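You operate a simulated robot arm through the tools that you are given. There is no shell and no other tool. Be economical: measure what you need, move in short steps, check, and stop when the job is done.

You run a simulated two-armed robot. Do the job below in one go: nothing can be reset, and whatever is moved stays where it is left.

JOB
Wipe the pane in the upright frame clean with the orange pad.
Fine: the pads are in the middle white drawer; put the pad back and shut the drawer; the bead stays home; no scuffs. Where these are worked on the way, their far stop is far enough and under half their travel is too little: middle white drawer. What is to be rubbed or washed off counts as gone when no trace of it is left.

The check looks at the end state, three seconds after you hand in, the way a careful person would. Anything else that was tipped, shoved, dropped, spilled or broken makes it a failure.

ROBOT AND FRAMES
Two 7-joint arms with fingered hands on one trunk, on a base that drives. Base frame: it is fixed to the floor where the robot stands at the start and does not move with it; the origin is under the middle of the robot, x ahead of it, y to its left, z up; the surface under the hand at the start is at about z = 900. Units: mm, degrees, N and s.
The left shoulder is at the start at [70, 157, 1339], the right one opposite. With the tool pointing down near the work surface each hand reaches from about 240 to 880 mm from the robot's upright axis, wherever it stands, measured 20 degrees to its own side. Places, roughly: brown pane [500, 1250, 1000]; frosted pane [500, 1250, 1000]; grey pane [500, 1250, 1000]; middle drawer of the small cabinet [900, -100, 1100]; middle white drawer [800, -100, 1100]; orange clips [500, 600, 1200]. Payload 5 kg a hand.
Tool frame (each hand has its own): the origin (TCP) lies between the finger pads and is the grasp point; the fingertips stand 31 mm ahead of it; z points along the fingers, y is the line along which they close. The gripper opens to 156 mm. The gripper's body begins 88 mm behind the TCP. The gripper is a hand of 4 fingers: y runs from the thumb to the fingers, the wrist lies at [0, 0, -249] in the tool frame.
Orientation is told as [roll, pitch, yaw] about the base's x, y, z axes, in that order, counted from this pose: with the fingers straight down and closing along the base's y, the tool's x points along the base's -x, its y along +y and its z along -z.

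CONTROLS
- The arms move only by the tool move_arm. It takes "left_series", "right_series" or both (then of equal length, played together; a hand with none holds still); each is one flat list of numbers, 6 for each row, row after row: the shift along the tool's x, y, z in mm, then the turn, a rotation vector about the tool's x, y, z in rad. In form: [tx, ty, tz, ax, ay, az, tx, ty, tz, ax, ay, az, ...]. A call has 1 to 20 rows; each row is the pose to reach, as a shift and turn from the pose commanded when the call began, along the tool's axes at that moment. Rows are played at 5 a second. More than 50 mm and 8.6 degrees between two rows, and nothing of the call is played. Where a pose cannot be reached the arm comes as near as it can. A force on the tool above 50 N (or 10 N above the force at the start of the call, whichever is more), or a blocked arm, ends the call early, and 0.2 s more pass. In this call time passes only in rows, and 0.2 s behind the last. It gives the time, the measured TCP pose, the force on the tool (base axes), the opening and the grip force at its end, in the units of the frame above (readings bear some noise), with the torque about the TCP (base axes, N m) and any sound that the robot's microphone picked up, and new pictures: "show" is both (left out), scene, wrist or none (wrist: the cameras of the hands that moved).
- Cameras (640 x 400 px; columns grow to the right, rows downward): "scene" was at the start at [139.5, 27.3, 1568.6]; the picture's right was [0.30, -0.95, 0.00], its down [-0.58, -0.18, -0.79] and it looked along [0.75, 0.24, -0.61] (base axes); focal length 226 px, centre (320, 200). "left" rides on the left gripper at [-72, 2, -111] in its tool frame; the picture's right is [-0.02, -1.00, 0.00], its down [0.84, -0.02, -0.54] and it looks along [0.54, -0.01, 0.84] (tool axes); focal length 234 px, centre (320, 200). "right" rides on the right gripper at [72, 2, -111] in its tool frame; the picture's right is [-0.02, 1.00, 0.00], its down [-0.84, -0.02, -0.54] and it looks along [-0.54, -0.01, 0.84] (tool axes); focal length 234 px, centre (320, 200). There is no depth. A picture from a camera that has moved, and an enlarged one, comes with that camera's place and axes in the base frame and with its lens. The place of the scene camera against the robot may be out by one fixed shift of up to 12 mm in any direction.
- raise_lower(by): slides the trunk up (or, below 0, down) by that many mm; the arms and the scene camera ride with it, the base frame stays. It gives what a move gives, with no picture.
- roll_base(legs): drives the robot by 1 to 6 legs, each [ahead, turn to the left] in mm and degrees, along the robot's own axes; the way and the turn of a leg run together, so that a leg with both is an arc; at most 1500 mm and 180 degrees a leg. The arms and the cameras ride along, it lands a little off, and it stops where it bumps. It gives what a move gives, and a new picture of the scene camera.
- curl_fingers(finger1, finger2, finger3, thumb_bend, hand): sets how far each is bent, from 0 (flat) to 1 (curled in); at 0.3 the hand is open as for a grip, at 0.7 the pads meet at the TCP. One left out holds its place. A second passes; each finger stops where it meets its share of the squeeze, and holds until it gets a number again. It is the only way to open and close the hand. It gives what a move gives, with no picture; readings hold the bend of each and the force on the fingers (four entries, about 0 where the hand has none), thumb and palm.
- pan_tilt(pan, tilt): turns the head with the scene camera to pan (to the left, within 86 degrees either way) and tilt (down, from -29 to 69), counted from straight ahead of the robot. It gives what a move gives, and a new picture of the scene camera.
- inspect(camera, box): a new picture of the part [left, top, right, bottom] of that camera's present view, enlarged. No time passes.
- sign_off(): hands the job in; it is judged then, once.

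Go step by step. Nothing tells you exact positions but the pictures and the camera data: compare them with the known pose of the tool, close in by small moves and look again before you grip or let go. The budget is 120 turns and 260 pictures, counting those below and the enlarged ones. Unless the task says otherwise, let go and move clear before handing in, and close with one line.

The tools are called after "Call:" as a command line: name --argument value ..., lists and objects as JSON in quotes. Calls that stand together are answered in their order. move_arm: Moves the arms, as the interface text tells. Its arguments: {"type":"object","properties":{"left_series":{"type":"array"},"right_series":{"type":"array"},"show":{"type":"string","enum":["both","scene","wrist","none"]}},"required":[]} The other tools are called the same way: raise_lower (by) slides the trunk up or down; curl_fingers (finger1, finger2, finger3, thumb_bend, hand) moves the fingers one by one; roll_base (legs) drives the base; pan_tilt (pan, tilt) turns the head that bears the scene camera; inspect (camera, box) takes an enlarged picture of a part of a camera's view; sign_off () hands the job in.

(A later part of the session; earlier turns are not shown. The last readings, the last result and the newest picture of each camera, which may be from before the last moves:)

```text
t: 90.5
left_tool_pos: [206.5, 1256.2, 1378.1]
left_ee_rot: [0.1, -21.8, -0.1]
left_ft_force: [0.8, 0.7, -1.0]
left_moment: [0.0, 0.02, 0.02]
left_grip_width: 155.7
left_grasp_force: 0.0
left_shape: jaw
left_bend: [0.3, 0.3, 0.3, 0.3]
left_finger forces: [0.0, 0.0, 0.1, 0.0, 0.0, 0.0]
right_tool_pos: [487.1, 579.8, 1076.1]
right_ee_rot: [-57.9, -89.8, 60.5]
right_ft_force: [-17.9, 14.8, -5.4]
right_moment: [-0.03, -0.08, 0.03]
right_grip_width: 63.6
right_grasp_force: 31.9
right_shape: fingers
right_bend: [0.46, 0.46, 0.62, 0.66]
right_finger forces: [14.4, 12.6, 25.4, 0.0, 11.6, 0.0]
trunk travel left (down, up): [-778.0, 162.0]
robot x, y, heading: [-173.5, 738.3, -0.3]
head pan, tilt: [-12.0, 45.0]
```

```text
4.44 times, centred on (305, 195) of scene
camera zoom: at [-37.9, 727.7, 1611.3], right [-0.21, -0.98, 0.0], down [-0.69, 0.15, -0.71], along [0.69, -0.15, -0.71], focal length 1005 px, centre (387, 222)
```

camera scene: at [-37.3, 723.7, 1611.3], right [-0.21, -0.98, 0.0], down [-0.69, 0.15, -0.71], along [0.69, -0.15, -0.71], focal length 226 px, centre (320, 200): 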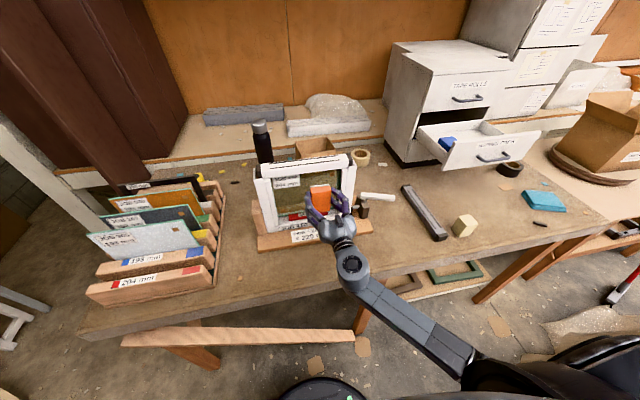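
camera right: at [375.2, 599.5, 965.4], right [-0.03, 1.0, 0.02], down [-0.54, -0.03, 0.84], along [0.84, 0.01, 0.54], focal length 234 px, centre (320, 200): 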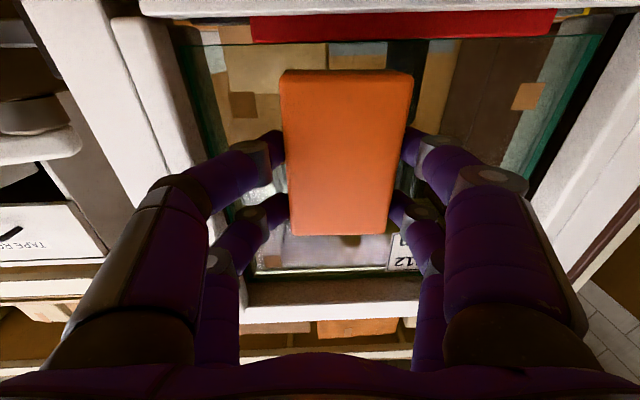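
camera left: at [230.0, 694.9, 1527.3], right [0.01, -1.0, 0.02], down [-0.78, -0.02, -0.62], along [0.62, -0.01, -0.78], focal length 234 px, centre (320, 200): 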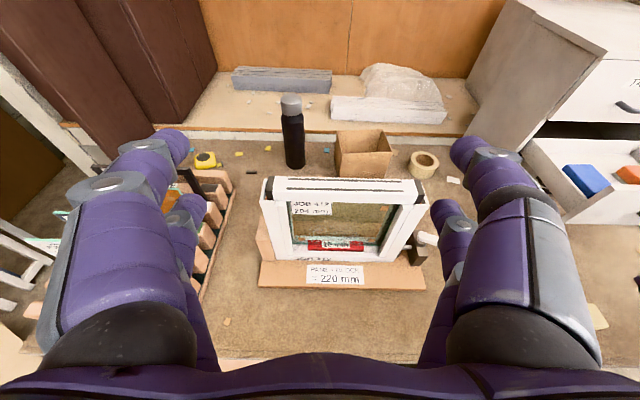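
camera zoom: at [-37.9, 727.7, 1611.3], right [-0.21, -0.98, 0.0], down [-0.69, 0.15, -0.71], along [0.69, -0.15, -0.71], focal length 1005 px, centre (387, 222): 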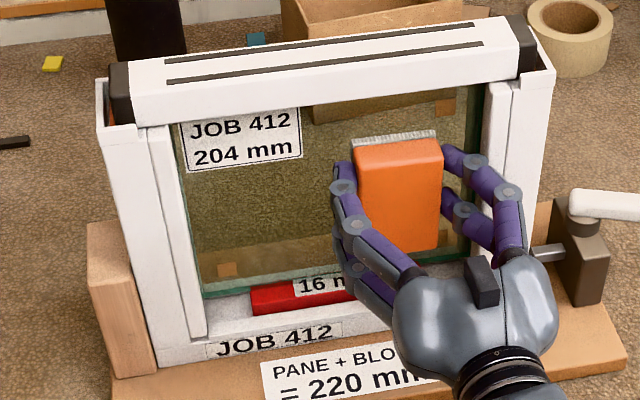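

There is some sideways force – the outer finger may be near the right post. I'll ease left, then lift off and back away to view.

Call:
move_arm --right_series '[0, 8, -1, 0, 0, 0, 0, 14, -4, 0, 0, 0, 0, 14, -15, 0, 0, 0, 0, 14, -28, 0, 0, 0]' --show "none"

Call:
roll_base --legs '[[-170, 0]]'

Call:
inspect --camera "scene" --box '[265, 135, 340, 195]'

Call:
inspect --camera "scene" --box '[295, 140, 335, 185]'

```text
t: 91.5
left_tool_pos: [206.7, 1253.6, 1380.5]
left_ee_rot: [0.4, -21.6, -0.3]
left_ft_force: [0.2, 0.4, 1.0]
left_moment: [0.02, -0.03, 0.0]
left_grip_width: 156.0
left_grasp_force: 0.1
left_shape: jaw
left_bend: [0.3, 0.3, 0.3, 0.3]
left_finger forces: [0.1, 0.0, 0.1, 0.0, 0.1, 0.0]
right_tool_pos: [459.9, 587.1, 1075.0]
right_ee_rot: [10.1, -89.9, -8.0]
right_ft_force: [-0.7, -0.2, -1.6]
right_moment: [-0.04, 0.06, 0.0]
right_grip_width: 63.9
right_grasp_force: 20.9
right_shape: fingers
right_bend: [0.47, 0.48, 0.6, 0.65]
right_finger forces: [11.1, 9.4, 5.6, 0.0, 15.1, 0.1]
trunk travel left (down, up): [-778.0, 162.0]
robot x, y, heading: [-170.0, 741.2, -0.4]
head pan, tilt: [-12.0, 45.0]
```

```text
t: 93.0
left_tool_pos: [40.6, 1253.9, 1378.4]
left_ee_rot: [0.3, -21.4, -0.4]
left_ft_force: [0.5, -0.4, -0.3]
left_moment: [-0.05, 0.03, 0.0]
left_grip_width: 155.9
left_grasp_force: 0.0
left_shape: jaw
left_bend: [0.3, 0.3, 0.3, 0.3]
left_finger forces: [0.0, 0.0, 0.0, 0.0, 0.0, 0.0]
right_tool_pos: [291.2, 589.4, 1075.4]
right_ee_rot: [-14.8, -89.8, 16.9]
right_ft_force: [0.4, 0.5, -1.3]
right_moment: [-0.03, 0.0, -0.01]
right_grip_width: 63.6
right_grasp_force: 20.7
right_shape: fingers
right_bend: [0.47, 0.48, 0.6, 0.65]
right_finger forces: [11.2, 9.4, 5.6, 0.0, 15.1, 0.0]
trunk travel left (down, up): [-778.0, 162.0]
robot x, y, heading: [-342.5, 740.7, -0.3]
head pan, tilt: [-12.0, 45.0]
camera scene: at [-203.0, 724.8, 1610.8], right [-0.21, -0.98, 0.0], down [-0.69, 0.15, -0.71], along [0.69, -0.15, -0.71], focal length 226 px, centre (320, 200)
```

scene: 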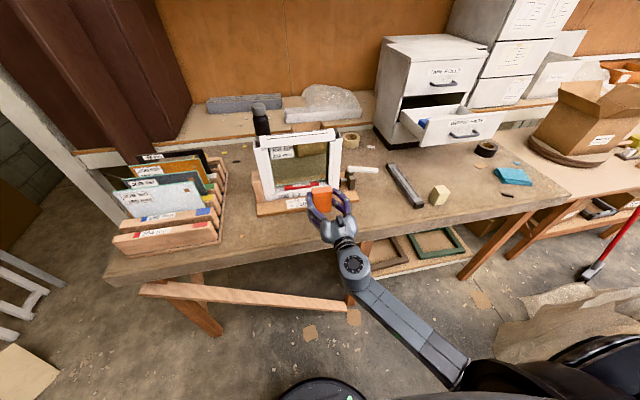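

```text
6.67 times, centred on (302, 165) of scene
camera zoom: at [-203.0, 724.8, 1610.8], right [-0.21, -0.98, 0.0], down [-0.69, 0.15, -0.71], along [0.69, -0.15, -0.71], focal length 1508 px, centre (437, 433)
```

zoom: 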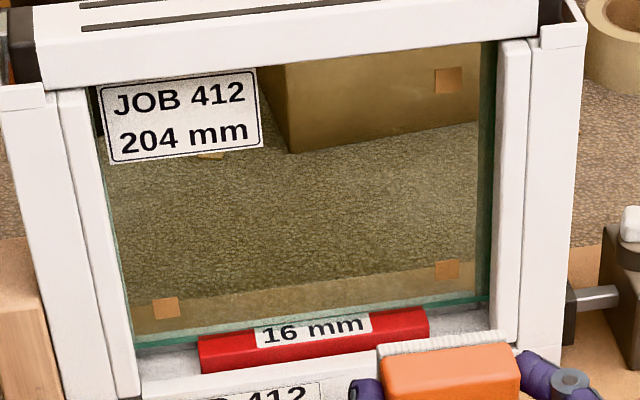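

```text
8.89 times, centred on (315, 162) of scene
camera zoom: at [-203.0, 724.8, 1610.8], right [-0.21, -0.98, 0.0], down [-0.69, 0.15, -0.71], along [0.69, -0.15, -0.71], focal length 2011 px, centre (364, 533)
```

zoom: 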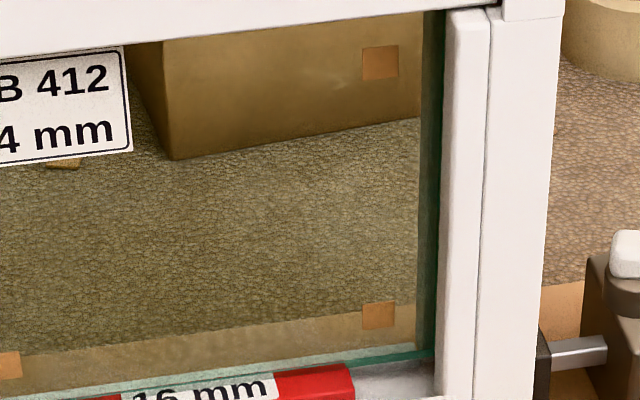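

Most is clean; I want a closer look at one faintly lighter spot. I'll move the right hand up and to the right out of the way and bring the head camera nearer.

Call:
move_arm --right_series '[-25, -30, 0, 0, 0, 0, -50, -65, 0, 0, 0, 0, -75, -100, 0, 0, 0, 0, -100, -135, 0, 0, 0, 0, -120, -170, 0, 0, 0, 0, -130, -205, 0, 0, 0, 0]' --show "none"

Call:
roll_base --legs '[[240, 0]]'

Call:
inspect --camera "scene" --box '[230, 170, 370, 270]'

```text
t: 94.3
left_tool_pos: [36.5, 1253.3, 1377.9]
left_ee_rot: [0.3, -21.6, -0.4]
left_ft_force: [0.0, -0.2, -0.1]
left_moment: [0.02, 0.0, 0.01]
left_grip_width: 155.7
left_grasp_force: 0.0
left_shape: jaw
left_bend: [0.3, 0.3, 0.3, 0.3]
left_finger forces: [0.1, 0.1, 0.1, 0.1, 0.0, 0.1]
right_tool_pos: [297.2, 383.5, 1205.5]
right_ee_rot: [13.1, -89.9, -10.8]
right_ft_force: [0.0, -0.2, -0.6]
right_moment: [-0.01, 0.04, 0.05]
right_grip_width: 63.6
right_grasp_force: 20.4
right_shape: fingers
right_bend: [0.47, 0.48, 0.6, 0.65]
right_finger forces: [11.3, 9.4, 5.6, 0.0, 15.1, 0.0]
trunk travel left (down, up): [-778.0, 162.0]
robot x, y, heading: [-340.4, 738.2, -0.6]
head pan, tilt: [-12.0, 45.0]
```

```text
t: 96.1
left_tool_pos: [277.7, 1253.9, 1379.8]
left_ee_rot: [0.2, -21.6, -0.3]
left_ft_force: [1.3, -0.2, -0.2]
left_moment: [0.02, -0.03, 0.02]
left_grip_width: 155.8
left_grasp_force: 0.0
left_shape: jaw
left_bend: [0.3, 0.3, 0.3, 0.3]
left_finger forces: [0.1, 0.0, 0.1, 0.0, 0.0, 0.0]
right_tool_pos: [540.6, 383.0, 1207.8]
right_ee_rot: [-30.8, -89.9, 33.1]
right_ft_force: [-0.6, -0.3, -0.5]
right_moment: [-0.02, 0.02, 0.05]
right_grip_width: 63.6
right_grasp_force: 20.2
right_shape: fingers
right_bend: [0.47, 0.48, 0.6, 0.65]
right_finger forces: [11.2, 9.4, 5.5, 0.0, 15.1, 0.0]
trunk travel left (down, up): [-778.0, 162.0]
robot x, y, heading: [-100.6, 742.7, -0.2]
head pan, tilt: [-12.0, 45.0]
camera scene: at [35.2, 723.4, 1611.2], right [-0.21, -0.98, 0.0], down [-0.69, 0.15, -0.71], along [0.69, -0.15, -0.71], focal length 226 px, centre (320, 200)
```

scene: 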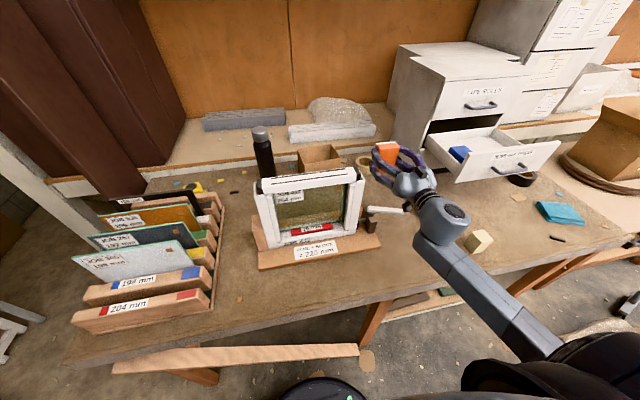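

```text
4.00 times, centred on (300, 220) of scene
camera zoom: at [35.2, 723.4, 1611.2], right [-0.21, -0.98, 0.0], down [-0.69, 0.15, -0.71], along [0.69, -0.15, -0.71], focal length 905 px, centre (400, 120)
```

zoom: 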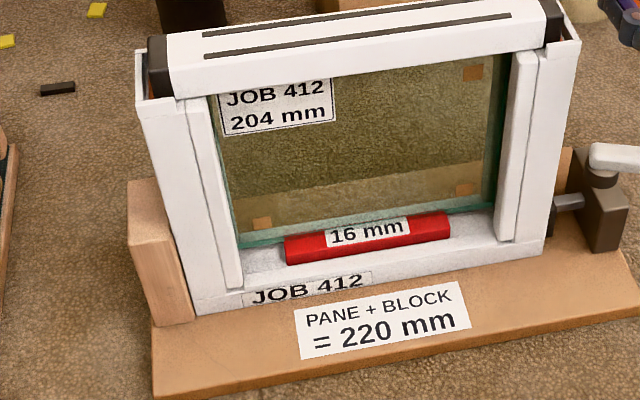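

Call:
inspect --camera "scene" --box '[255, 188, 305, 235]'

Call:
inspect --camera "scene" --box '[295, 178, 345, 225]'

```text
8.51 times, centred on (280, 212) of scene
camera zoom: at [35.2, 723.4, 1611.2], right [-0.21, -0.98, 0.0], down [-0.69, 0.15, -0.71], along [0.69, -0.15, -0.71], focal length 1925 px, centre (660, 102)
```

zoom: 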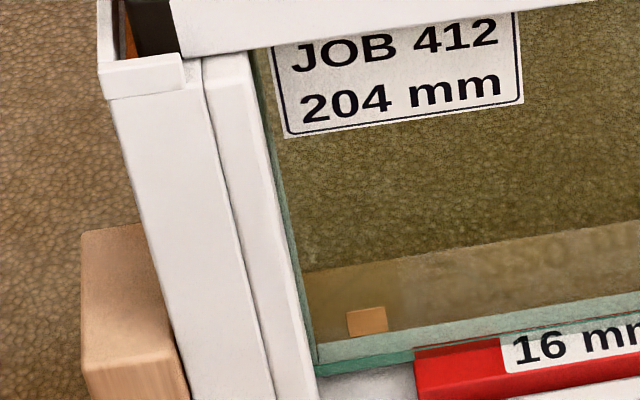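

```text
8.51 times, centred on (320, 202) of scene
camera zoom: at [35.2, 723.4, 1611.2], right [-0.21, -0.98, 0.0], down [-0.69, 0.15, -0.71], along [0.69, -0.15, -0.71], focal length 1925 px, centre (320, 187)
```

zoom: 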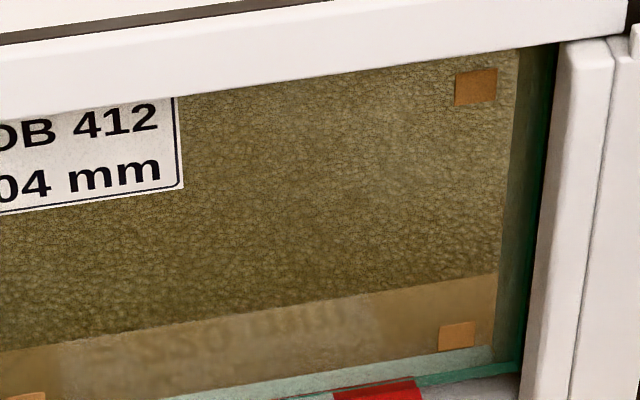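

The remaining light patches shift with viewpoint (table texture and the label's reflection), so the pane reads clean. Now I back off and retrace the way to the drawer.

Call:
roll_base --legs '[[-210, 0]]'

Call:
move_arm --right_series '[0, 40, 0, 0.01, 0, 0, 0, 80, 0, 0.02, 0, 0, 0, 120, 0, 0.03, 0, 0, 0, 160, 0, 0.04, 0, 0, 0, 200, 0, 0.045, 0, 0, 0, 233, 0, 0.045, 0, 0]' --show "none"

Call:
roll_base --legs '[[0, 90], [-740, 0], [0, -90]]'

```text
t: 97.8
left_tool_pos: [73.6, 1254.4, 1378.8]
left_ee_rot: [0.4, -21.5, -0.4]
left_ft_force: [0.4, 0.7, 0.2]
left_moment: [0.02, 0.02, -0.01]
left_grip_width: 155.7
left_grasp_force: 0.0
left_shape: jaw
left_bend: [0.3, 0.3, 0.3, 0.3]
left_finger forces: [0.0, 0.0, 0.0, 0.0, 0.1, 0.0]
right_tool_pos: [333.5, 384.0, 1204.9]
right_ee_rot: [-11.2, -89.8, 13.3]
right_ft_force: [-0.5, 0.7, 0.3]
right_moment: [-0.01, 0.05, 0.03]
right_grip_width: 63.9
right_grasp_force: 21.2
right_shape: fingers
right_bend: [0.47, 0.48, 0.6, 0.65]
right_finger forces: [11.2, 9.4, 5.7, 0.0, 15.2, 0.1]
trunk travel left (down, up): [-778.0, 162.0]
robot x, y, heading: [-304.2, 740.8, -0.5]
head pan, tilt: [-12.0, 45.0]
camera scene: at [-169.6, 724.2, 1610.9], right [-0.21, -0.98, 0.0], down [-0.69, 0.15, -0.71], along [0.69, -0.15, -0.71], focal length 226 px, centre (320, 200)
```

scene: 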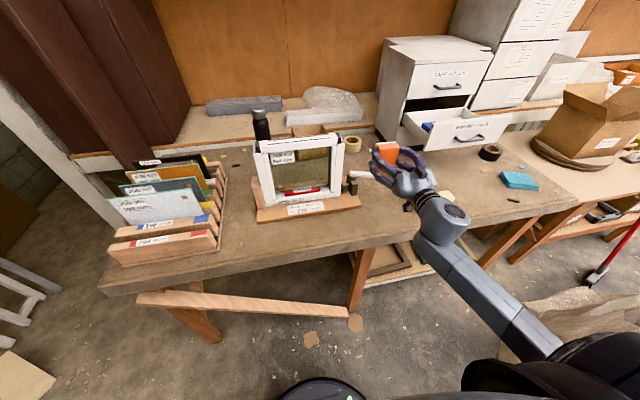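

```text
t: 99.2
left_tool_pos: [72.0, 1255.4, 1378.3]
left_ee_rot: [0.2, -21.4, -0.4]
left_ft_force: [1.1, 0.9, -0.3]
left_moment: [-0.02, -0.01, 0.01]
left_grip_width: 156.0
left_grasp_force: 0.0
left_shape: jaw
left_bend: [0.3, 0.3, 0.3, 0.3]
left_finger forces: [0.0, 0.0, 0.0, 0.0, 0.0, 0.0]
right_tool_pos: [321.7, 618.2, 1205.3]
right_ee_rot: [-38.8, -89.9, 38.4]
right_ft_force: [-0.7, -0.2, -1.6]
right_moment: [-0.02, 0.02, 0.0]
right_grip_width: 63.6
right_grasp_force: 21.0
right_shape: fingers
right_bend: [0.47, 0.48, 0.6, 0.65]
right_finger forces: [11.1, 9.3, 5.5, 0.1, 14.7, 0.0]
trunk travel left (down, up): [-778.0, 162.0]
robot x, y, heading: [-309.0, 740.9, -0.3]
head pan, tilt: [-12.0, 45.0]
```

```text
t: 110.9
left_tool_pos: [82.5, 496.3, 1378.5]
left_ee_rot: [0.3, -21.5, -1.8]
left_ft_force: [-0.7, -0.1, -0.2]
left_moment: [0.02, 0.01, -0.01]
left_grip_width: 155.9
left_grasp_force: 0.1
left_shape: jaw
left_bend: [0.3, 0.3, 0.3, 0.3]
left_finger forces: [0.0, 0.0, 0.1, 0.0, 0.0, 0.0]
right_tool_pos: [318.7, -147.8, 1205.3]
right_ee_rot: [-24.3, -90.0, 22.6]
right_ft_force: [0.1, 0.8, -1.1]
right_moment: [-0.02, 0.01, 0.0]
right_grip_width: 63.4
right_grasp_force: 19.7
right_shape: fingers
right_bend: [0.47, 0.48, 0.6, 0.65]
right_finger forces: [11.0, 9.1, 5.7, 0.0, 14.4, 0.0]
trunk travel left (down, up): [-778.0, 162.0]
robot x, y, heading: [-314.0, -3.8, -1.6]
head pan, tilt: [-12.0, 45.0]
camera scene: at [-173.9, -27.0, 1611.1], right [-0.24, -0.97, 0.0], down [-0.69, 0.17, -0.71], along [0.69, -0.17, -0.71], focal length 226 px, centre (320, 200)
```

scene: 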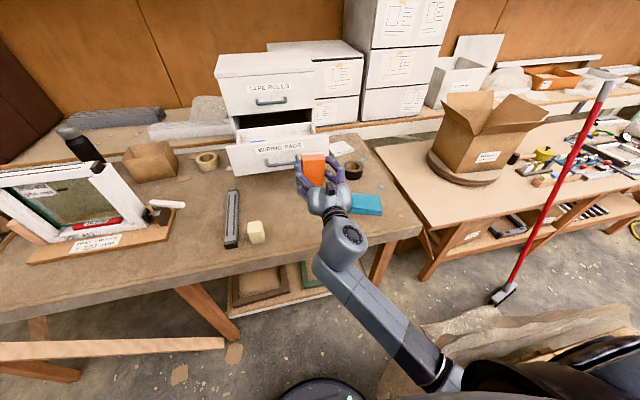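

Back at the drawer side with heading −1.6°. I'll straighten the heading, raise the trunk and pitch the hand down again.

Call:
roll_base --legs '[[0, 1.6]]'

Call:
raise_lower --by 155

Call:
move_arm --right_series '[0, 2, 0, 0, 0.131, 0, 5, 4, 0, 0, 0.262, 0, 10, 6, 0, 0, 0.393, 0, 15, 8, 0, 0, 0.524, 0, 20, 10, 0, 0, 0.654, 0, 25, 12, 0, 0, 0.785, 0, 30, 14, 0, 0, 0.916, 0, 35, 16, 0, 0, 1.047, 0, 40, 18, 0, 0, 1.178, 0, 45, 20, 0, 0, 1.309, 0, 50, 22, 0, 0, 1.44, 0, 55, 24, 0, 0, 1.571, 0]' --show "both"

```text
t: 111.7
left_tool_pos: [70.0, 506.8, 1379.2]
left_ee_rot: [0.2, -21.5, -0.1]
left_ft_force: [-0.2, 0.9, -0.3]
left_moment: [0.02, 0.01, -0.03]
left_grip_width: 155.7
left_grasp_force: 0.1
left_shape: jaw
left_bend: [0.3, 0.3, 0.3, 0.3]
left_finger forces: [0.0, 0.1, 0.0, 0.1, 0.0, 0.0]
right_tool_pos: [322.8, -131.1, 1205.9]
right_ee_rot: [0.4, -89.7, -0.5]
right_ft_force: [0.9, -0.6, -0.8]
right_moment: [-0.03, 0.06, -0.02]
right_grip_width: 63.3
right_grasp_force: 20.0
right_shape: fingers
right_bend: [0.47, 0.48, 0.6, 0.65]
right_finger forces: [11.0, 9.1, 5.6, 0.1, 14.5, 0.0]
trunk travel left (down, up): [-778.0, 162.0]
robot x, y, heading: [-309.9, -8.1, -0.1]
head pan, tilt: [-12.0, 45.0]
camera scene: at [-172.4, -24.7, 1611.0], right [-0.21, -0.98, 0.0], down [-0.69, 0.15, -0.71], along [0.69, -0.15, -0.71], focal length 226 px, centre (320, 200)
```

scene: 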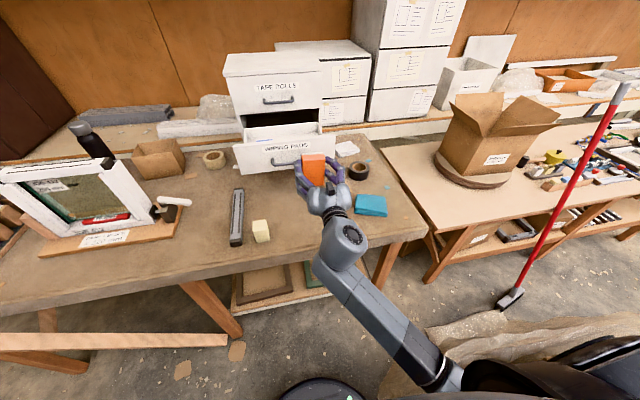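

```text
t: 113.5
left_tool_pos: [69.0, 507.2, 1533.8]
left_ee_rot: [0.3, -21.5, -0.2]
left_ft_force: [0.0, 0.1, -1.2]
left_moment: [-0.01, 0.05, 0.01]
left_grip_width: 156.1
left_grasp_force: 0.1
left_shape: jaw
left_bend: [0.3, 0.3, 0.3, 0.3]
left_finger forces: [0.1, 0.0, 0.0, 0.0, 0.1, 0.0]
right_tool_pos: [321.8, -129.8, 1360.7]
right_ee_rot: [-14.4, -89.9, 14.3]
right_ft_force: [-0.1, 0.2, -0.7]
right_moment: [-0.02, 0.04, 0.03]
right_grip_width: 63.7
right_grasp_force: 20.4
right_shape: fingers
right_bend: [0.47, 0.48, 0.6, 0.65]
right_finger forces: [11.0, 9.0, 5.6, 0.0, 14.5, 0.0]
trunk travel left (down, up): [-933.0, 7.0]
robot x, y, heading: [-313.5, -10.0, 0.1]
head pan, tilt: [-12.0, 45.0]
```

```text
t: 116.1
left_tool_pos: [69.9, 509.5, 1533.3]
left_ee_rot: [0.2, -21.6, 0.0]
left_ft_force: [-0.3, -0.4, -0.6]
left_moment: [-0.04, 0.01, 0.03]
left_grip_width: 156.1
left_grasp_force: 0.0
left_shape: jaw
left_bend: [0.3, 0.3, 0.3, 0.3]
left_finger forces: [0.0, 0.1, 0.0, 0.0, 0.0, 0.0]
right_tool_pos: [322.0, -104.1, 1304.8]
right_ee_rot: [-0.1, 0.4, -0.1]
right_ft_force: [0.5, 0.2, -2.3]
right_moment: [-0.07, -0.01, -0.05]
right_grip_width: 63.2
right_grasp_force: 20.4
right_shape: fingers
right_bend: [0.48, 0.48, 0.6, 0.65]
right_finger forces: [11.1, 9.1, 5.5, 0.0, 14.7, 0.1]
trunk travel left (down, up): [-933.0, 7.0]
robot x, y, heading: [-311.1, -7.0, -0.1]
head pan, tilt: [-12.0, 45.0]
camera scene: at [-172.1, -20.9, 1765.9], right [-0.21, -0.98, 0.0], down [-0.69, 0.15, -0.71], along [0.69, -0.15, -0.71], focal length 226 px, centre (320, 200)
camera right: at [251.2, -102.0, 1416.5], right [0.03, 1.0, 0.0], down [0.84, -0.02, 0.54], along [0.54, -0.02, -0.84], focal length 234 px, centre (320, 200)
```

scene: 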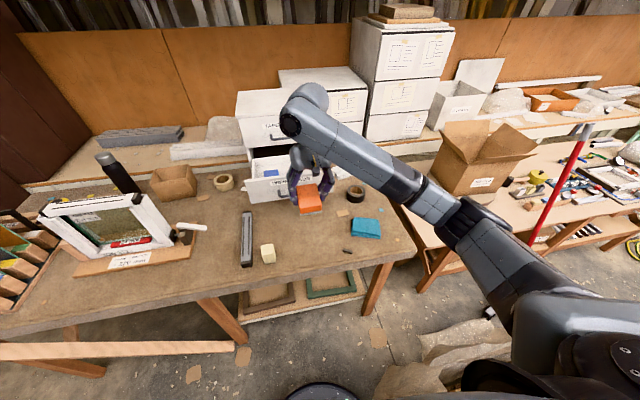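
right: 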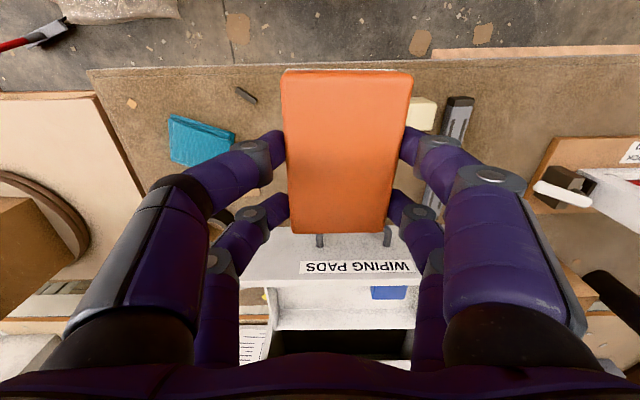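

Now forward 312 to hover over the drawer, and a check of the pane from the original viewpoint.

Call:
roll_base --legs '[[312, 0]]'

Call:
pan_tilt --pan 17.4 --tilt 45

Call:
inspect --camera "right" --box '[0, 0, 640, 400]'

```text
t: 118.2
left_tool_pos: [380.1, 507.4, 1534.6]
left_ee_rot: [0.3, -21.6, -0.1]
left_ft_force: [-0.4, -0.1, 0.6]
left_moment: [0.04, -0.02, -0.01]
left_grip_width: 155.9
left_grasp_force: 0.0
left_shape: jaw
left_bend: [0.3, 0.3, 0.3, 0.3]
left_finger forces: [0.0, 0.0, 0.0, 0.1, 0.0, 0.0]
right_tool_pos: [633.1, -106.5, 1307.9]
right_ee_rot: [0.0, -0.1, -0.1]
right_ft_force: [-0.5, -0.3, -1.6]
right_moment: [-0.03, -0.01, 0.0]
right_grip_width: 63.0
right_grasp_force: 20.5
right_shape: fingers
right_bend: [0.48, 0.48, 0.6, 0.65]
right_finger forces: [11.0, 9.1, 5.5, 0.0, 14.6, 0.0]
trunk travel left (down, up): [-933.0, 7.0]
robot x, y, heading: [2.5, -9.2, 0.0]
head pan, tilt: [-12.0, 45.0]
camera scene: at [138.0, -23.7, 1766.4], right [-0.21, -0.98, 0.0], down [-0.69, 0.15, -0.71], along [0.69, -0.15, -0.71], focal length 226 px, centre (320, 200)
```

scene: 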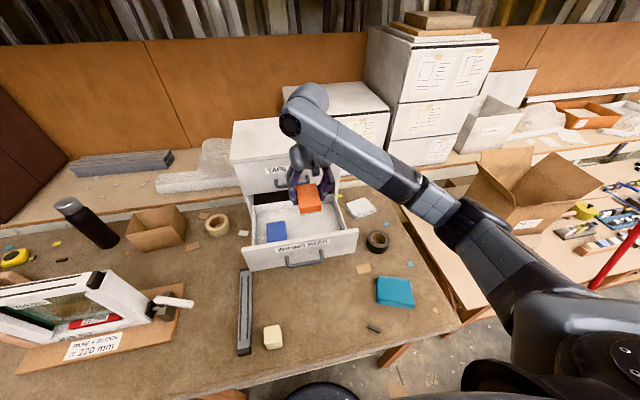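

```text
t: 119.1
left_tool_pos: [383.8, 507.0, 1532.1]
left_ee_rot: [0.3, -21.5, -0.1]
left_ft_force: [0.5, 0.4, 0.2]
left_moment: [0.01, -0.02, 0.03]
left_grip_width: 155.6
left_grasp_force: 0.0
left_shape: jaw
left_bend: [0.3, 0.3, 0.3, 0.3]
left_finger forces: [0.0, 0.0, 0.0, 0.1, 0.1, 0.1]
right_tool_pos: [636.4, -105.6, 1304.0]
right_ee_rot: [0.0, 0.2, -0.1]
right_ft_force: [-0.1, 0.2, -1.8]
right_moment: [0.01, 0.0, 0.0]
right_grip_width: 63.5
right_grasp_force: 19.8
right_shape: fingers
right_bend: [0.48, 0.48, 0.6, 0.65]
right_finger forces: [11.1, 9.1, 5.5, 0.1, 14.8, 0.0]
trunk travel left (down, up): [-933.0, 7.0]
robot x, y, heading: [4.5, -6.3, -0.1]
head pan, tilt: [17.4, 45.0]
camera scene: at [140.7, 17.3, 1765.9], right [0.3, -0.95, 0.0], down [-0.68, -0.21, -0.71], along [0.67, 0.21, -0.71], focal length 226 px, centre (320, 200)
```

scene: 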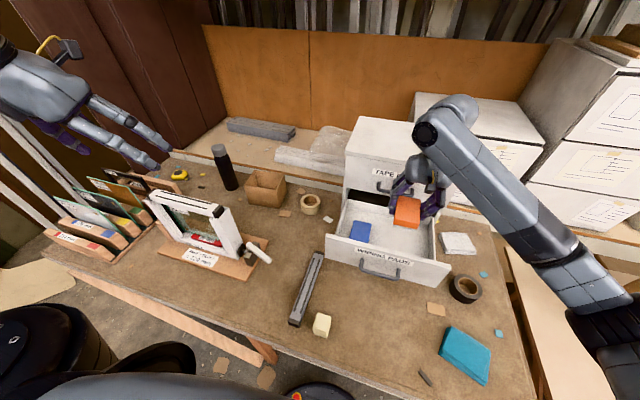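

```text
1.00 times, centred on (320, 200) of right (not enlarged: the box is as wide or as high as the picture)
camera zoom: at [565.8, -104.1, 1416.3], right [0.03, 1.0, 0.0], down [0.84, -0.02, 0.54], along [0.54, -0.01, -0.84], focal length 234 px, centre (320, 200)
```

zoom: 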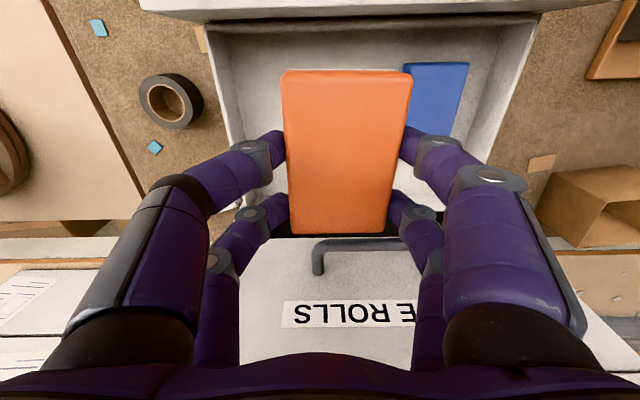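

Shift right 18 mm and lower the pad to the drawer floor with the trunk.

Call:
move_arm --right_series '[0, -9, 0, 0, 0, 0, 0, -20, 0, 0, 0, 0]' --show "none"

Call:
raise_lower --by -155

Call:
inspect --camera "right" --box '[0, 0, 640, 400]'

Call:
inspect --camera "scene" --box '[130, 165, 250, 255]'

```text
t: 119.7
left_tool_pos: [382.7, 505.6, 1533.9]
left_ee_rot: [0.3, -21.4, -0.1]
left_ft_force: [-1.6, 0.7, 0.9]
left_moment: [0.05, 0.01, -0.04]
left_grip_width: 155.8
left_grasp_force: 0.2
left_shape: jaw
left_bend: [0.3, 0.3, 0.3, 0.3]
left_finger forces: [0.0, 0.1, 0.0, 0.0, 0.1, 0.0]
right_tool_pos: [636.7, -127.6, 1304.8]
right_ee_rot: [0.0, 0.2, 0.0]
right_ft_force: [0.0, -0.4, -1.5]
right_moment: [-0.02, 0.01, -0.02]
right_grip_width: 63.4
right_grasp_force: 20.2
right_shape: fingers
right_bend: [0.48, 0.48, 0.6, 0.65]
right_finger forces: [11.0, 9.2, 5.5, 0.1, 14.9, 0.1]
trunk travel left (down, up): [-933.0, 7.0]
robot x, y, heading: [3.5, -11.1, -0.3]
head pan, tilt: [17.4, 45.0]
```

```text
t: 121.5
left_tool_pos: [382.2, 506.9, 1378.8]
left_ee_rot: [0.3, -21.4, -0.2]
left_ft_force: [-0.6, -0.7, -0.7]
left_moment: [0.01, -0.03, 0.01]
left_grip_width: 156.1
left_grasp_force: 0.0
left_shape: jaw
left_bend: [0.3, 0.3, 0.3, 0.3]
left_finger forces: [0.1, 0.1, 0.0, 0.0, 0.0, 0.0]
right_tool_pos: [636.2, -127.0, 1151.0]
right_ee_rot: [0.0, 0.1, -0.1]
right_ft_force: [0.6, 0.7, -0.6]
right_moment: [0.0, 0.02, 0.0]
right_grip_width: 63.4
right_grasp_force: 20.3
right_shape: fingers
right_bend: [0.48, 0.48, 0.6, 0.65]
right_finger forces: [11.1, 9.1, 5.6, 0.0, 14.7, 0.0]
trunk travel left (down, up): [-778.0, 162.0]
robot x, y, heading: [6.2, -5.7, 0.1]
head pan, tilt: [17.4, 45.0]
```

```text
1.00 times, centred on (320, 200) of right (not enlarged: the box is as wide or as high as the picture)
camera zoom: at [565.3, -124.8, 1262.3], right [0.03, 1.0, 0.0], down [0.84, -0.02, 0.54], along [0.54, -0.01, -0.84], focal length 234 px, centre (320, 200)
```

zoom: 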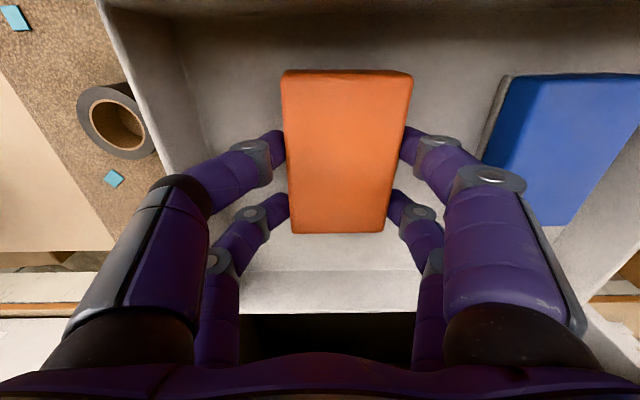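

```text
4.44 times, centred on (190, 210) of scene
camera zoom: at [139.3, 17.4, 1611.1], right [0.3, -0.95, 0.0], down [-0.68, -0.21, -0.71], along [0.67, 0.21, -0.71], focal length 1005 px, centre (898, 156)
```

zoom: 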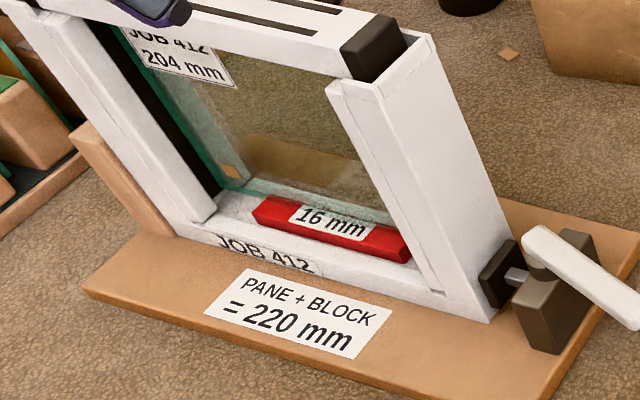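

Before letting go of the pad, I check the pane once more from this original-like viewpoint.

Call:
inspect --camera "scene" --box '[155, 180, 220, 225]'

```text
8.89 times, centred on (188, 202) of scene
camera zoom: at [139.3, 17.4, 1611.1], right [0.3, -0.95, 0.0], down [-0.68, -0.21, -0.71], along [0.67, 0.21, -0.71], focal length 2011 px, centre (1498, 178)
```

zoom: 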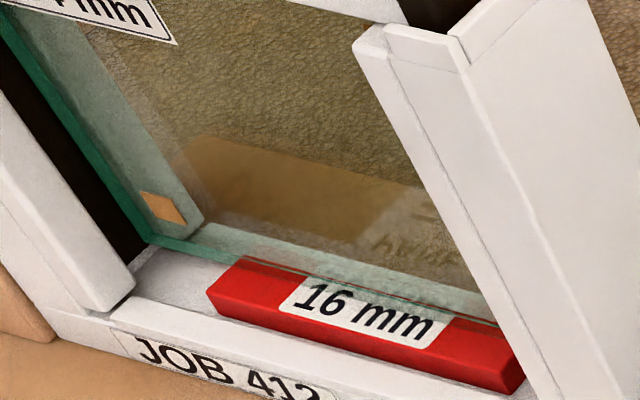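

The board behind is now crisp through the glass; only reflections of the label and posts remain. Lower the last 9 mm and release the pad.

Call:
raise_lower --by -9

Call:
curl_fingers --hand "right" --finger1 0.42 --finger2 0.42 --finger3 0.42 --thumb_bend 0.42

Call:
raise_lower --by 165

Call:
inspect --camera "right" --box '[0, 0, 640, 400]'

```text
t: 122.1
left_tool_pos: [382.2, 507.2, 1370.3]
left_ee_rot: [0.4, -21.5, 0.0]
left_ft_force: [0.6, -0.1, 0.5]
left_moment: [0.0, 0.03, 0.04]
left_grip_width: 155.9
left_grasp_force: 0.0
left_shape: jaw
left_bend: [0.3, 0.3, 0.3, 0.3]
left_finger forces: [0.1, 0.1, 0.0, 0.0, 0.0, 0.0]
right_tool_pos: [636.2, -127.5, 1142.0]
right_ee_rot: [-0.1, 0.2, -0.1]
right_ft_force: [0.3, 0.1, -0.5]
right_moment: [0.03, 0.02, -0.01]
right_grip_width: 63.1
right_grasp_force: 20.1
right_shape: fingers
right_bend: [0.48, 0.48, 0.6, 0.65]
right_finger forces: [11.2, 9.3, 5.7, 0.1, 14.8, 0.1]
trunk travel left (down, up): [-769.0, 171.0]
robot x, y, heading: [6.5, -4.7, -0.2]
head pan, tilt: [17.4, 45.0]
```

```text
t: 123.1
left_tool_pos: [383.0, 507.6, 1370.1]
left_ee_rot: [0.3, -21.4, -0.1]
left_ft_force: [-0.3, 0.2, 0.8]
left_moment: [-0.01, -0.01, 0.01]
left_grip_width: 156.0
left_grasp_force: 0.0
left_shape: jaw
left_bend: [0.3, 0.3, 0.3, 0.3]
left_finger forces: [0.0, 0.0, 0.0, 0.1, 0.0, 0.0]
right_tool_pos: [636.8, -126.8, 1141.6]
right_ee_rot: [-0.1, 0.1, -0.1]
right_ft_force: [-0.2, 0.9, 0.4]
right_moment: [0.03, 0.01, 0.0]
right_grip_width: 112.5
right_grasp_force: 0.0
right_shape: fingers
right_bend: [0.42, 0.42, 0.42, 0.42]
right_finger forces: [0.0, 0.1, 0.0, 0.0, 0.0, 0.0]
trunk travel left (down, up): [-769.0, 171.0]
robot x, y, heading: [3.2, -7.8, -0.0]
head pan, tilt: [17.4, 45.0]
```

```text
t: 125.0
left_tool_pos: [382.9, 507.7, 1535.0]
left_ee_rot: [0.4, -21.5, -0.1]
left_ft_force: [-1.3, 0.7, -0.2]
left_moment: [-0.01, 0.01, -0.01]
left_grip_width: 155.9
left_grasp_force: 0.0
left_shape: jaw
left_bend: [0.3, 0.3, 0.3, 0.3]
left_finger forces: [0.0, 0.0, 0.0, 0.0, 0.0, 0.0]
right_tool_pos: [636.6, -127.4, 1305.9]
right_ee_rot: [0.0, 0.1, -0.1]
right_ft_force: [-0.2, -0.7, -0.1]
right_moment: [0.0, -0.01, -0.02]
right_grip_width: 112.5
right_grasp_force: 0.1
right_shape: fingers
right_bend: [0.42, 0.42, 0.42, 0.42]
right_finger forces: [0.1, 0.0, 0.0, 0.0, 0.1, 0.0]
trunk travel left (down, up): [-934.0, 6.0]
robot x, y, heading: [6.2, -9.8, -0.2]
head pan, tilt: [17.4, 45.0]
```

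```text
1.00 times, centred on (320, 200) of right (not enlarged: the box is as wide or as high as the picture)
camera zoom: at [565.2, -124.6, 1418.1], right [0.02, 1.0, 0.0], down [0.84, -0.02, 0.54], along [0.54, -0.01, -0.84], focal length 234 px, centre (320, 200)
```

zoom: 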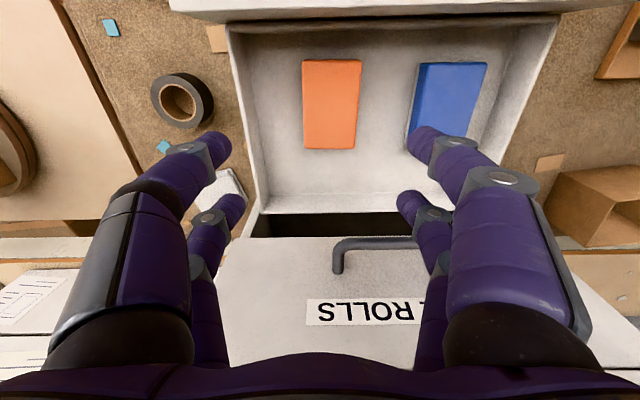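

The pad lies flat back in its place. Next, close the drawer: back off, pitch the hand forward, make a fist and push on the handle.

Call:
roll_base --legs '[[-300, 0]]'

Call:
move_arm --right_series '[7, 6, 5, 0, -0.131, 0, 13, 12, 10, 0, -0.262, 0, 20, 18, 15, 0, -0.393, 0, 27, 24, 20, 0, -0.524, 0, 33, 30, 25, 0, -0.654, 0, 40, 36, 30, 0, -0.785, 0, 40, 42, 40, 0, -0.916, 0, 40, 48, 50, 0, -1.047, 0, 40, 54, 60, 0, -1.178, 0, 40, 60, 75, 0, -1.309, 0, 40, 66, 90, 0, -1.44, 0, 40, 72, 105, 0, -1.571, 0]' --show "none"

Call:
curl_fingers --hand "right" --finger1 0.7 --finger2 0.7 --finger3 0.7 --thumb_bend 0.7

Call:
raise_lower --by -70

Call:
inspect --camera "right" --box '[0, 0, 640, 400]'

```text
t: 127.0
left_tool_pos: [80.4, 507.6, 1534.3]
left_ee_rot: [0.2, -21.4, 0.1]
left_ft_force: [0.5, 0.0, 0.2]
left_moment: [0.0, 0.03, 0.03]
left_grip_width: 155.9
left_grasp_force: 0.2
left_shape: jaw
left_bend: [0.3, 0.3, 0.3, 0.3]
left_finger forces: [0.1, 0.0, 0.0, 0.0, 0.0, 0.0]
right_tool_pos: [335.5, -125.2, 1305.0]
right_ee_rot: [0.0, 0.3, 0.1]
right_ft_force: [0.3, 0.0, 0.6]
right_moment: [0.0, 0.0, 0.01]
right_grip_width: 112.3
right_grasp_force: 0.2
right_shape: fingers
right_bend: [0.42, 0.42, 0.42, 0.42]
right_finger forces: [0.0, 0.1, 0.0, 0.0, 0.1, 0.1]
trunk travel left (down, up): [-934.0, 6.0]
robot x, y, heading: [-300.8, -9.9, 0.3]
head pan, tilt: [17.4, 45.0]
camera scene: at [-161.3, 17.6, 1766.8], right [0.3, -0.95, 0.0], down [-0.68, -0.21, -0.71], along [0.67, 0.21, -0.71], focal length 226 px, centre (320, 200)
```

scene: 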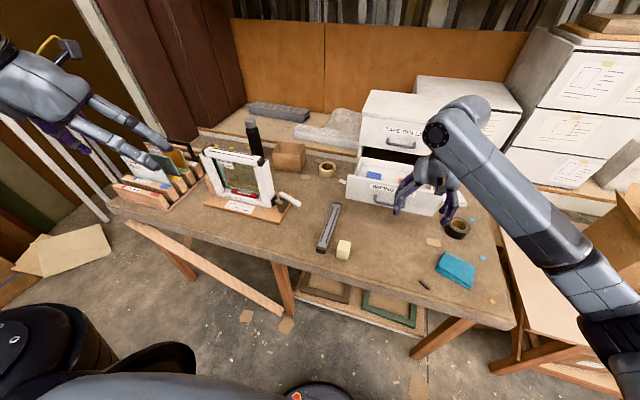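

```text
t: 129.7
left_tool_pos: [77.5, 507.1, 1534.6]
left_ee_rot: [0.2, -21.6, 0.1]
left_ft_force: [0.0, 0.5, 0.4]
left_moment: [0.02, 0.01, -0.03]
left_grip_width: 156.0
left_grasp_force: 0.0
left_shape: jaw
left_bend: [0.3, 0.3, 0.3, 0.3]
left_finger forces: [0.0, 0.0, 0.1, 0.0, 0.0, 0.1]
right_tool_pos: [291.9, -50.9, 1201.2]
right_ee_rot: [-13.0, -90.0, 13.1]
right_ft_force: [0.7, 0.5, -0.5]
right_moment: [-0.02, 0.01, 0.0]
right_grip_width: 112.6
right_grasp_force: 0.1
right_shape: fingers
right_bend: [0.42, 0.42, 0.42, 0.42]
right_finger forces: [0.0, 0.1, 0.0, 0.0, 0.0, 0.0]
trunk travel left (down, up): [-934.0, 6.0]
robot x, y, heading: [-300.0, -7.9, -0.1]
head pan, tilt: [17.4, 45.0]
```

```text
t: 130.7
left_tool_pos: [76.8, 508.0, 1536.4]
left_ee_rot: [0.3, -21.5, 0.1]
left_ft_force: [-0.8, -0.2, 0.1]
left_moment: [-0.01, -0.02, 0.01]
left_grip_width: 156.0
left_grasp_force: 0.1
left_shape: jaw
left_bend: [0.3, 0.3, 0.3, 0.3]
left_finger forces: [0.0, 0.1, 0.1, 0.1, 0.0, 0.1]
right_tool_pos: [293.1, -52.6, 1201.4]
right_ee_rot: [-18.8, -89.9, 18.8]
right_ft_force: [0.2, 0.0, 0.0]
right_moment: [-0.02, 0.01, 0.02]
right_grip_width: 4.6
right_grasp_force: 0.0
right_shape: fingers
right_bend: [0.7, 0.7, 0.7, 0.7]
right_finger forces: [0.0, 0.0, 0.0, 0.0, 0.0, 0.0]
trunk travel left (down, up): [-934.0, 6.0]
robot x, y, heading: [-297.7, -7.6, 0.1]
head pan, tilt: [17.4, 45.0]
```

```text
t: 131.7
left_tool_pos: [76.2, 506.7, 1464.6]
left_ee_rot: [0.2, -21.5, 0.1]
left_ft_force: [0.4, -0.1, 0.2]
left_moment: [0.0, 0.0, -0.02]
left_grip_width: 156.1
left_grasp_force: 0.1
left_shape: jaw
left_bend: [0.3, 0.3, 0.3, 0.3]
left_finger forces: [0.1, 0.2, 0.0, 0.0, 0.1, 0.0]
right_tool_pos: [291.8, -52.9, 1129.9]
right_ee_rot: [-22.3, -89.9, 22.6]
right_ft_force: [-0.4, -0.1, 0.3]
right_moment: [-0.01, 0.03, -0.01]
right_grip_width: 4.9
right_grasp_force: 0.0
right_shape: fingers
right_bend: [0.7, 0.7, 0.7, 0.7]
right_finger forces: [0.0, 0.0, 0.0, 0.1, 0.0, 0.0]
trunk travel left (down, up): [-864.0, 76.0]
robot x, y, heading: [-301.3, -9.9, 0.0]
head pan, tilt: [17.4, 45.0]
```

```text
1.00 times, centred on (320, 200) of right (not enlarged: the box is as wide or as high as the picture)
camera zoom: at [182.3, -50.9, 1059.6], right [0.0, 1.0, 0.02], down [-0.54, -0.02, 0.84], along [0.84, -0.01, 0.54], focal length 234 px, centre (320, 200)
```

zoom: 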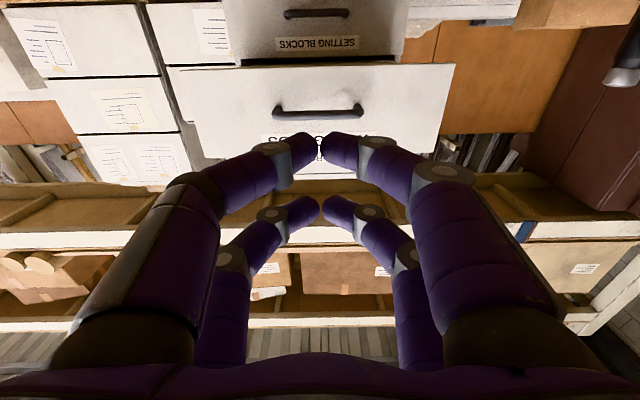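

The hand is aligned with the handle (y −53, z ≈1128). Roll ahead 120, then push with the arm.

Call:
roll_base --legs '[[120, 0]]'

Call:
inspect --camera "right" --box '[0, 0, 640, 400]'

```text
t: 133.0
left_tool_pos: [194.5, 507.7, 1465.4]
left_ee_rot: [0.3, -21.6, 0.2]
left_ft_force: [0.0, 0.4, 0.0]
left_moment: [-0.01, -0.04, 0.01]
left_grip_width: 156.0
left_grasp_force: 0.1
left_shape: jaw
left_bend: [0.3, 0.3, 0.3, 0.3]
left_finger forces: [0.0, 0.0, 0.0, 0.0, 0.0, 0.1]
right_tool_pos: [411.7, -51.9, 1131.7]
right_ee_rot: [-29.2, -89.9, 29.2]
right_ft_force: [0.2, -0.2, -0.6]
right_moment: [-0.01, 0.04, 0.01]
right_grip_width: 4.9
right_grasp_force: 0.0
right_shape: fingers
right_bend: [0.7, 0.7, 0.7, 0.7]
right_finger forces: [0.0, 0.0, 0.0, 0.0, 0.0, 0.1]
trunk travel left (down, up): [-864.0, 76.0]
robot x, y, heading: [-179.9, -8.7, 0.3]
head pan, tilt: [17.4, 45.0]
camera scene: at [-46.7, 17.9, 1697.3], right [0.3, -0.95, 0.0], down [-0.67, -0.21, -0.71], along [0.68, 0.21, -0.71], focal length 226 px, centre (320, 200)
```

scene: 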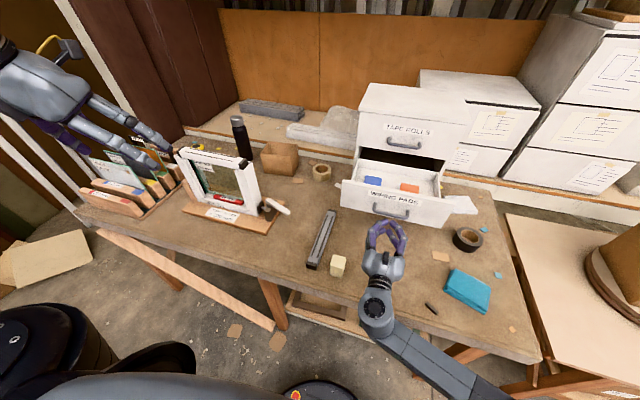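

```text
1.00 times, centred on (320, 200) of right (not enlarged: the box is as wide or as high as the picture)
camera zoom: at [300.9, -50.1, 1060.1], right [0.0, 1.0, 0.02], down [-0.54, -0.02, 0.84], along [0.84, -0.01, 0.54], focal length 234 px, centre (320, 200)
```

zoom: 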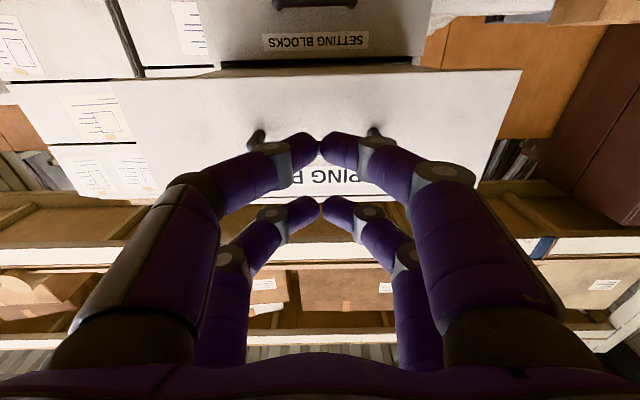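

Call:
move_arm --right_series '[0, 0, 12, 0, 0, 0, 0, 0, 24, 0, 0, 0, 0, 0, 36, 0, 0, 0, 0, 0, 48, 0, 0, 0, 0, 0, 60, 0, 0, 0, 0, 0, 72, 0, 0, 0]' --show "both"

```text
t: 134.4
left_tool_pos: [198.4, 507.9, 1464.6]
left_ee_rot: [0.2, -21.5, 0.2]
left_ft_force: [0.6, 1.0, -0.1]
left_moment: [-0.03, -0.01, -0.01]
left_grip_width: 155.9
left_grasp_force: 0.0
left_shape: jaw
left_bend: [0.3, 0.3, 0.3, 0.3]
left_finger forces: [0.0, 0.0, 0.1, 0.1, 0.0, 0.0]
right_tool_pos: [486.6, -51.4, 1129.6]
right_ee_rot: [-18.1, -89.8, 18.1]
right_ft_force: [0.5, -0.2, -0.4]
right_moment: [-0.01, -0.02, 0.0]
right_grip_width: 4.5
right_grasp_force: 0.1
right_shape: fingers
right_bend: [0.7, 0.7, 0.7, 0.7]
right_finger forces: [0.1, 0.0, 0.0, 0.0, 0.1, 0.1]
trunk travel left (down, up): [-864.0, 76.0]
robot x, y, heading: [-176.0, -9.9, 0.2]
head pan, tilt: [17.4, 45.0]
camera scene: at [-43.3, 18.2, 1697.0], right [0.3, -0.95, 0.0], down [-0.67, -0.21, -0.71], along [0.67, 0.21, -0.71], focal length 226 px, centre (320, 200)
camera right: at [375.8, -50.3, 1057.5], right [0.0, 1.0, 0.02], down [-0.54, -0.02, 0.84], along [0.84, -0.01, 0.54], focal length 234 px, centre (320, 200)
```

scene: 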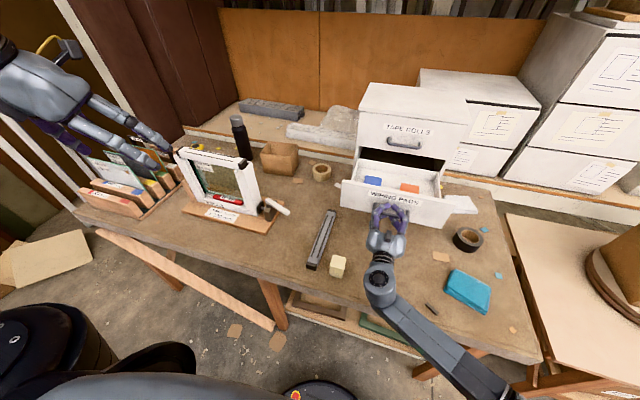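
right: 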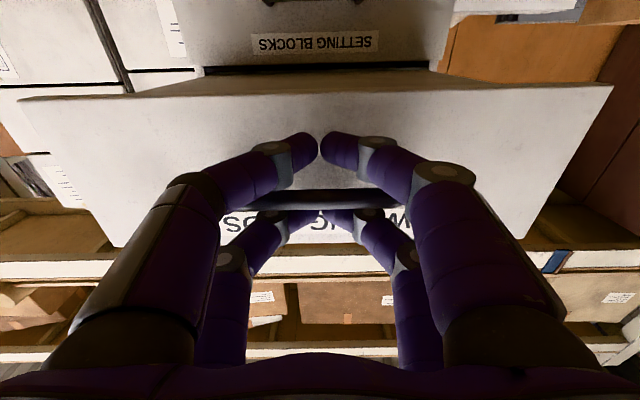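

The fingers pass on either side of the bar and are about to meet the drawer front; a gentle push should close it. Continue forward 100.

Call:
move_arm --right_series '[0, 0, 12, 0, 0, 0, 0, 0, 24, 0, 0, 0, 0, 0, 36, 0, 0, 0, 0, 0, 48, 0, 0, 0, 0, 0, 60, 0, 0, 0, 0, 0, 72, 0, 0, 0, 0, 0, 84, 0, 0, 0, 0, 0, 96, 0, 0, 0]' --show "scene"

```text
t: 136.2
left_tool_pos: [197.4, 508.4, 1464.0]
left_ee_rot: [0.2, -21.5, 0.1]
left_ft_force: [0.9, -0.1, -0.2]
left_moment: [-0.02, 0.01, -0.03]
left_grip_width: 155.7
left_grasp_force: 0.0
left_shape: jaw
left_bend: [0.3, 0.3, 0.3, 0.3]
left_finger forces: [0.0, 0.0, 0.1, 0.0, 0.1, 0.0]
right_tool_pos: [581.4, -51.0, 1130.2]
right_ee_rot: [-10.8, -89.9, 10.8]
right_ft_force: [-0.1, -0.3, 0.6]
right_moment: [0.0, 0.0, 0.03]
right_grip_width: 4.6
right_grasp_force: 0.1
right_shape: fingers
right_bend: [0.7, 0.7, 0.7, 0.7]
right_finger forces: [0.0, 0.2, 0.2, 0.0, 0.2, 0.1]
trunk travel left (down, up): [-864.0, 76.0]
robot x, y, heading: [-176.5, -4.1, 0.1]
head pan, tilt: [17.4, 45.0]
camera scene: at [-44.0, 18.2, 1697.0], right [0.3, -0.95, 0.0], down [-0.67, -0.21, -0.71], along [0.67, 0.21, -0.71], focal length 226 px, centre (320, 200)
```

scene: 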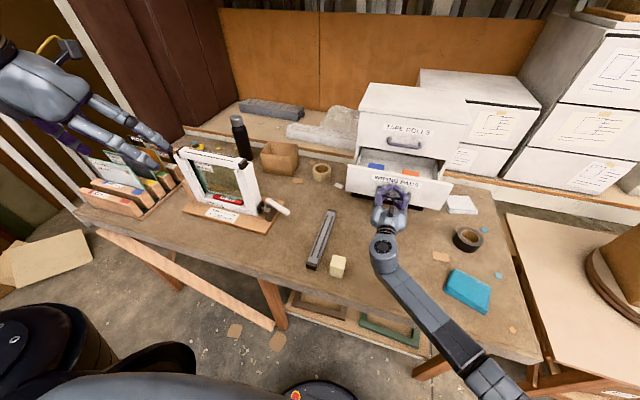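

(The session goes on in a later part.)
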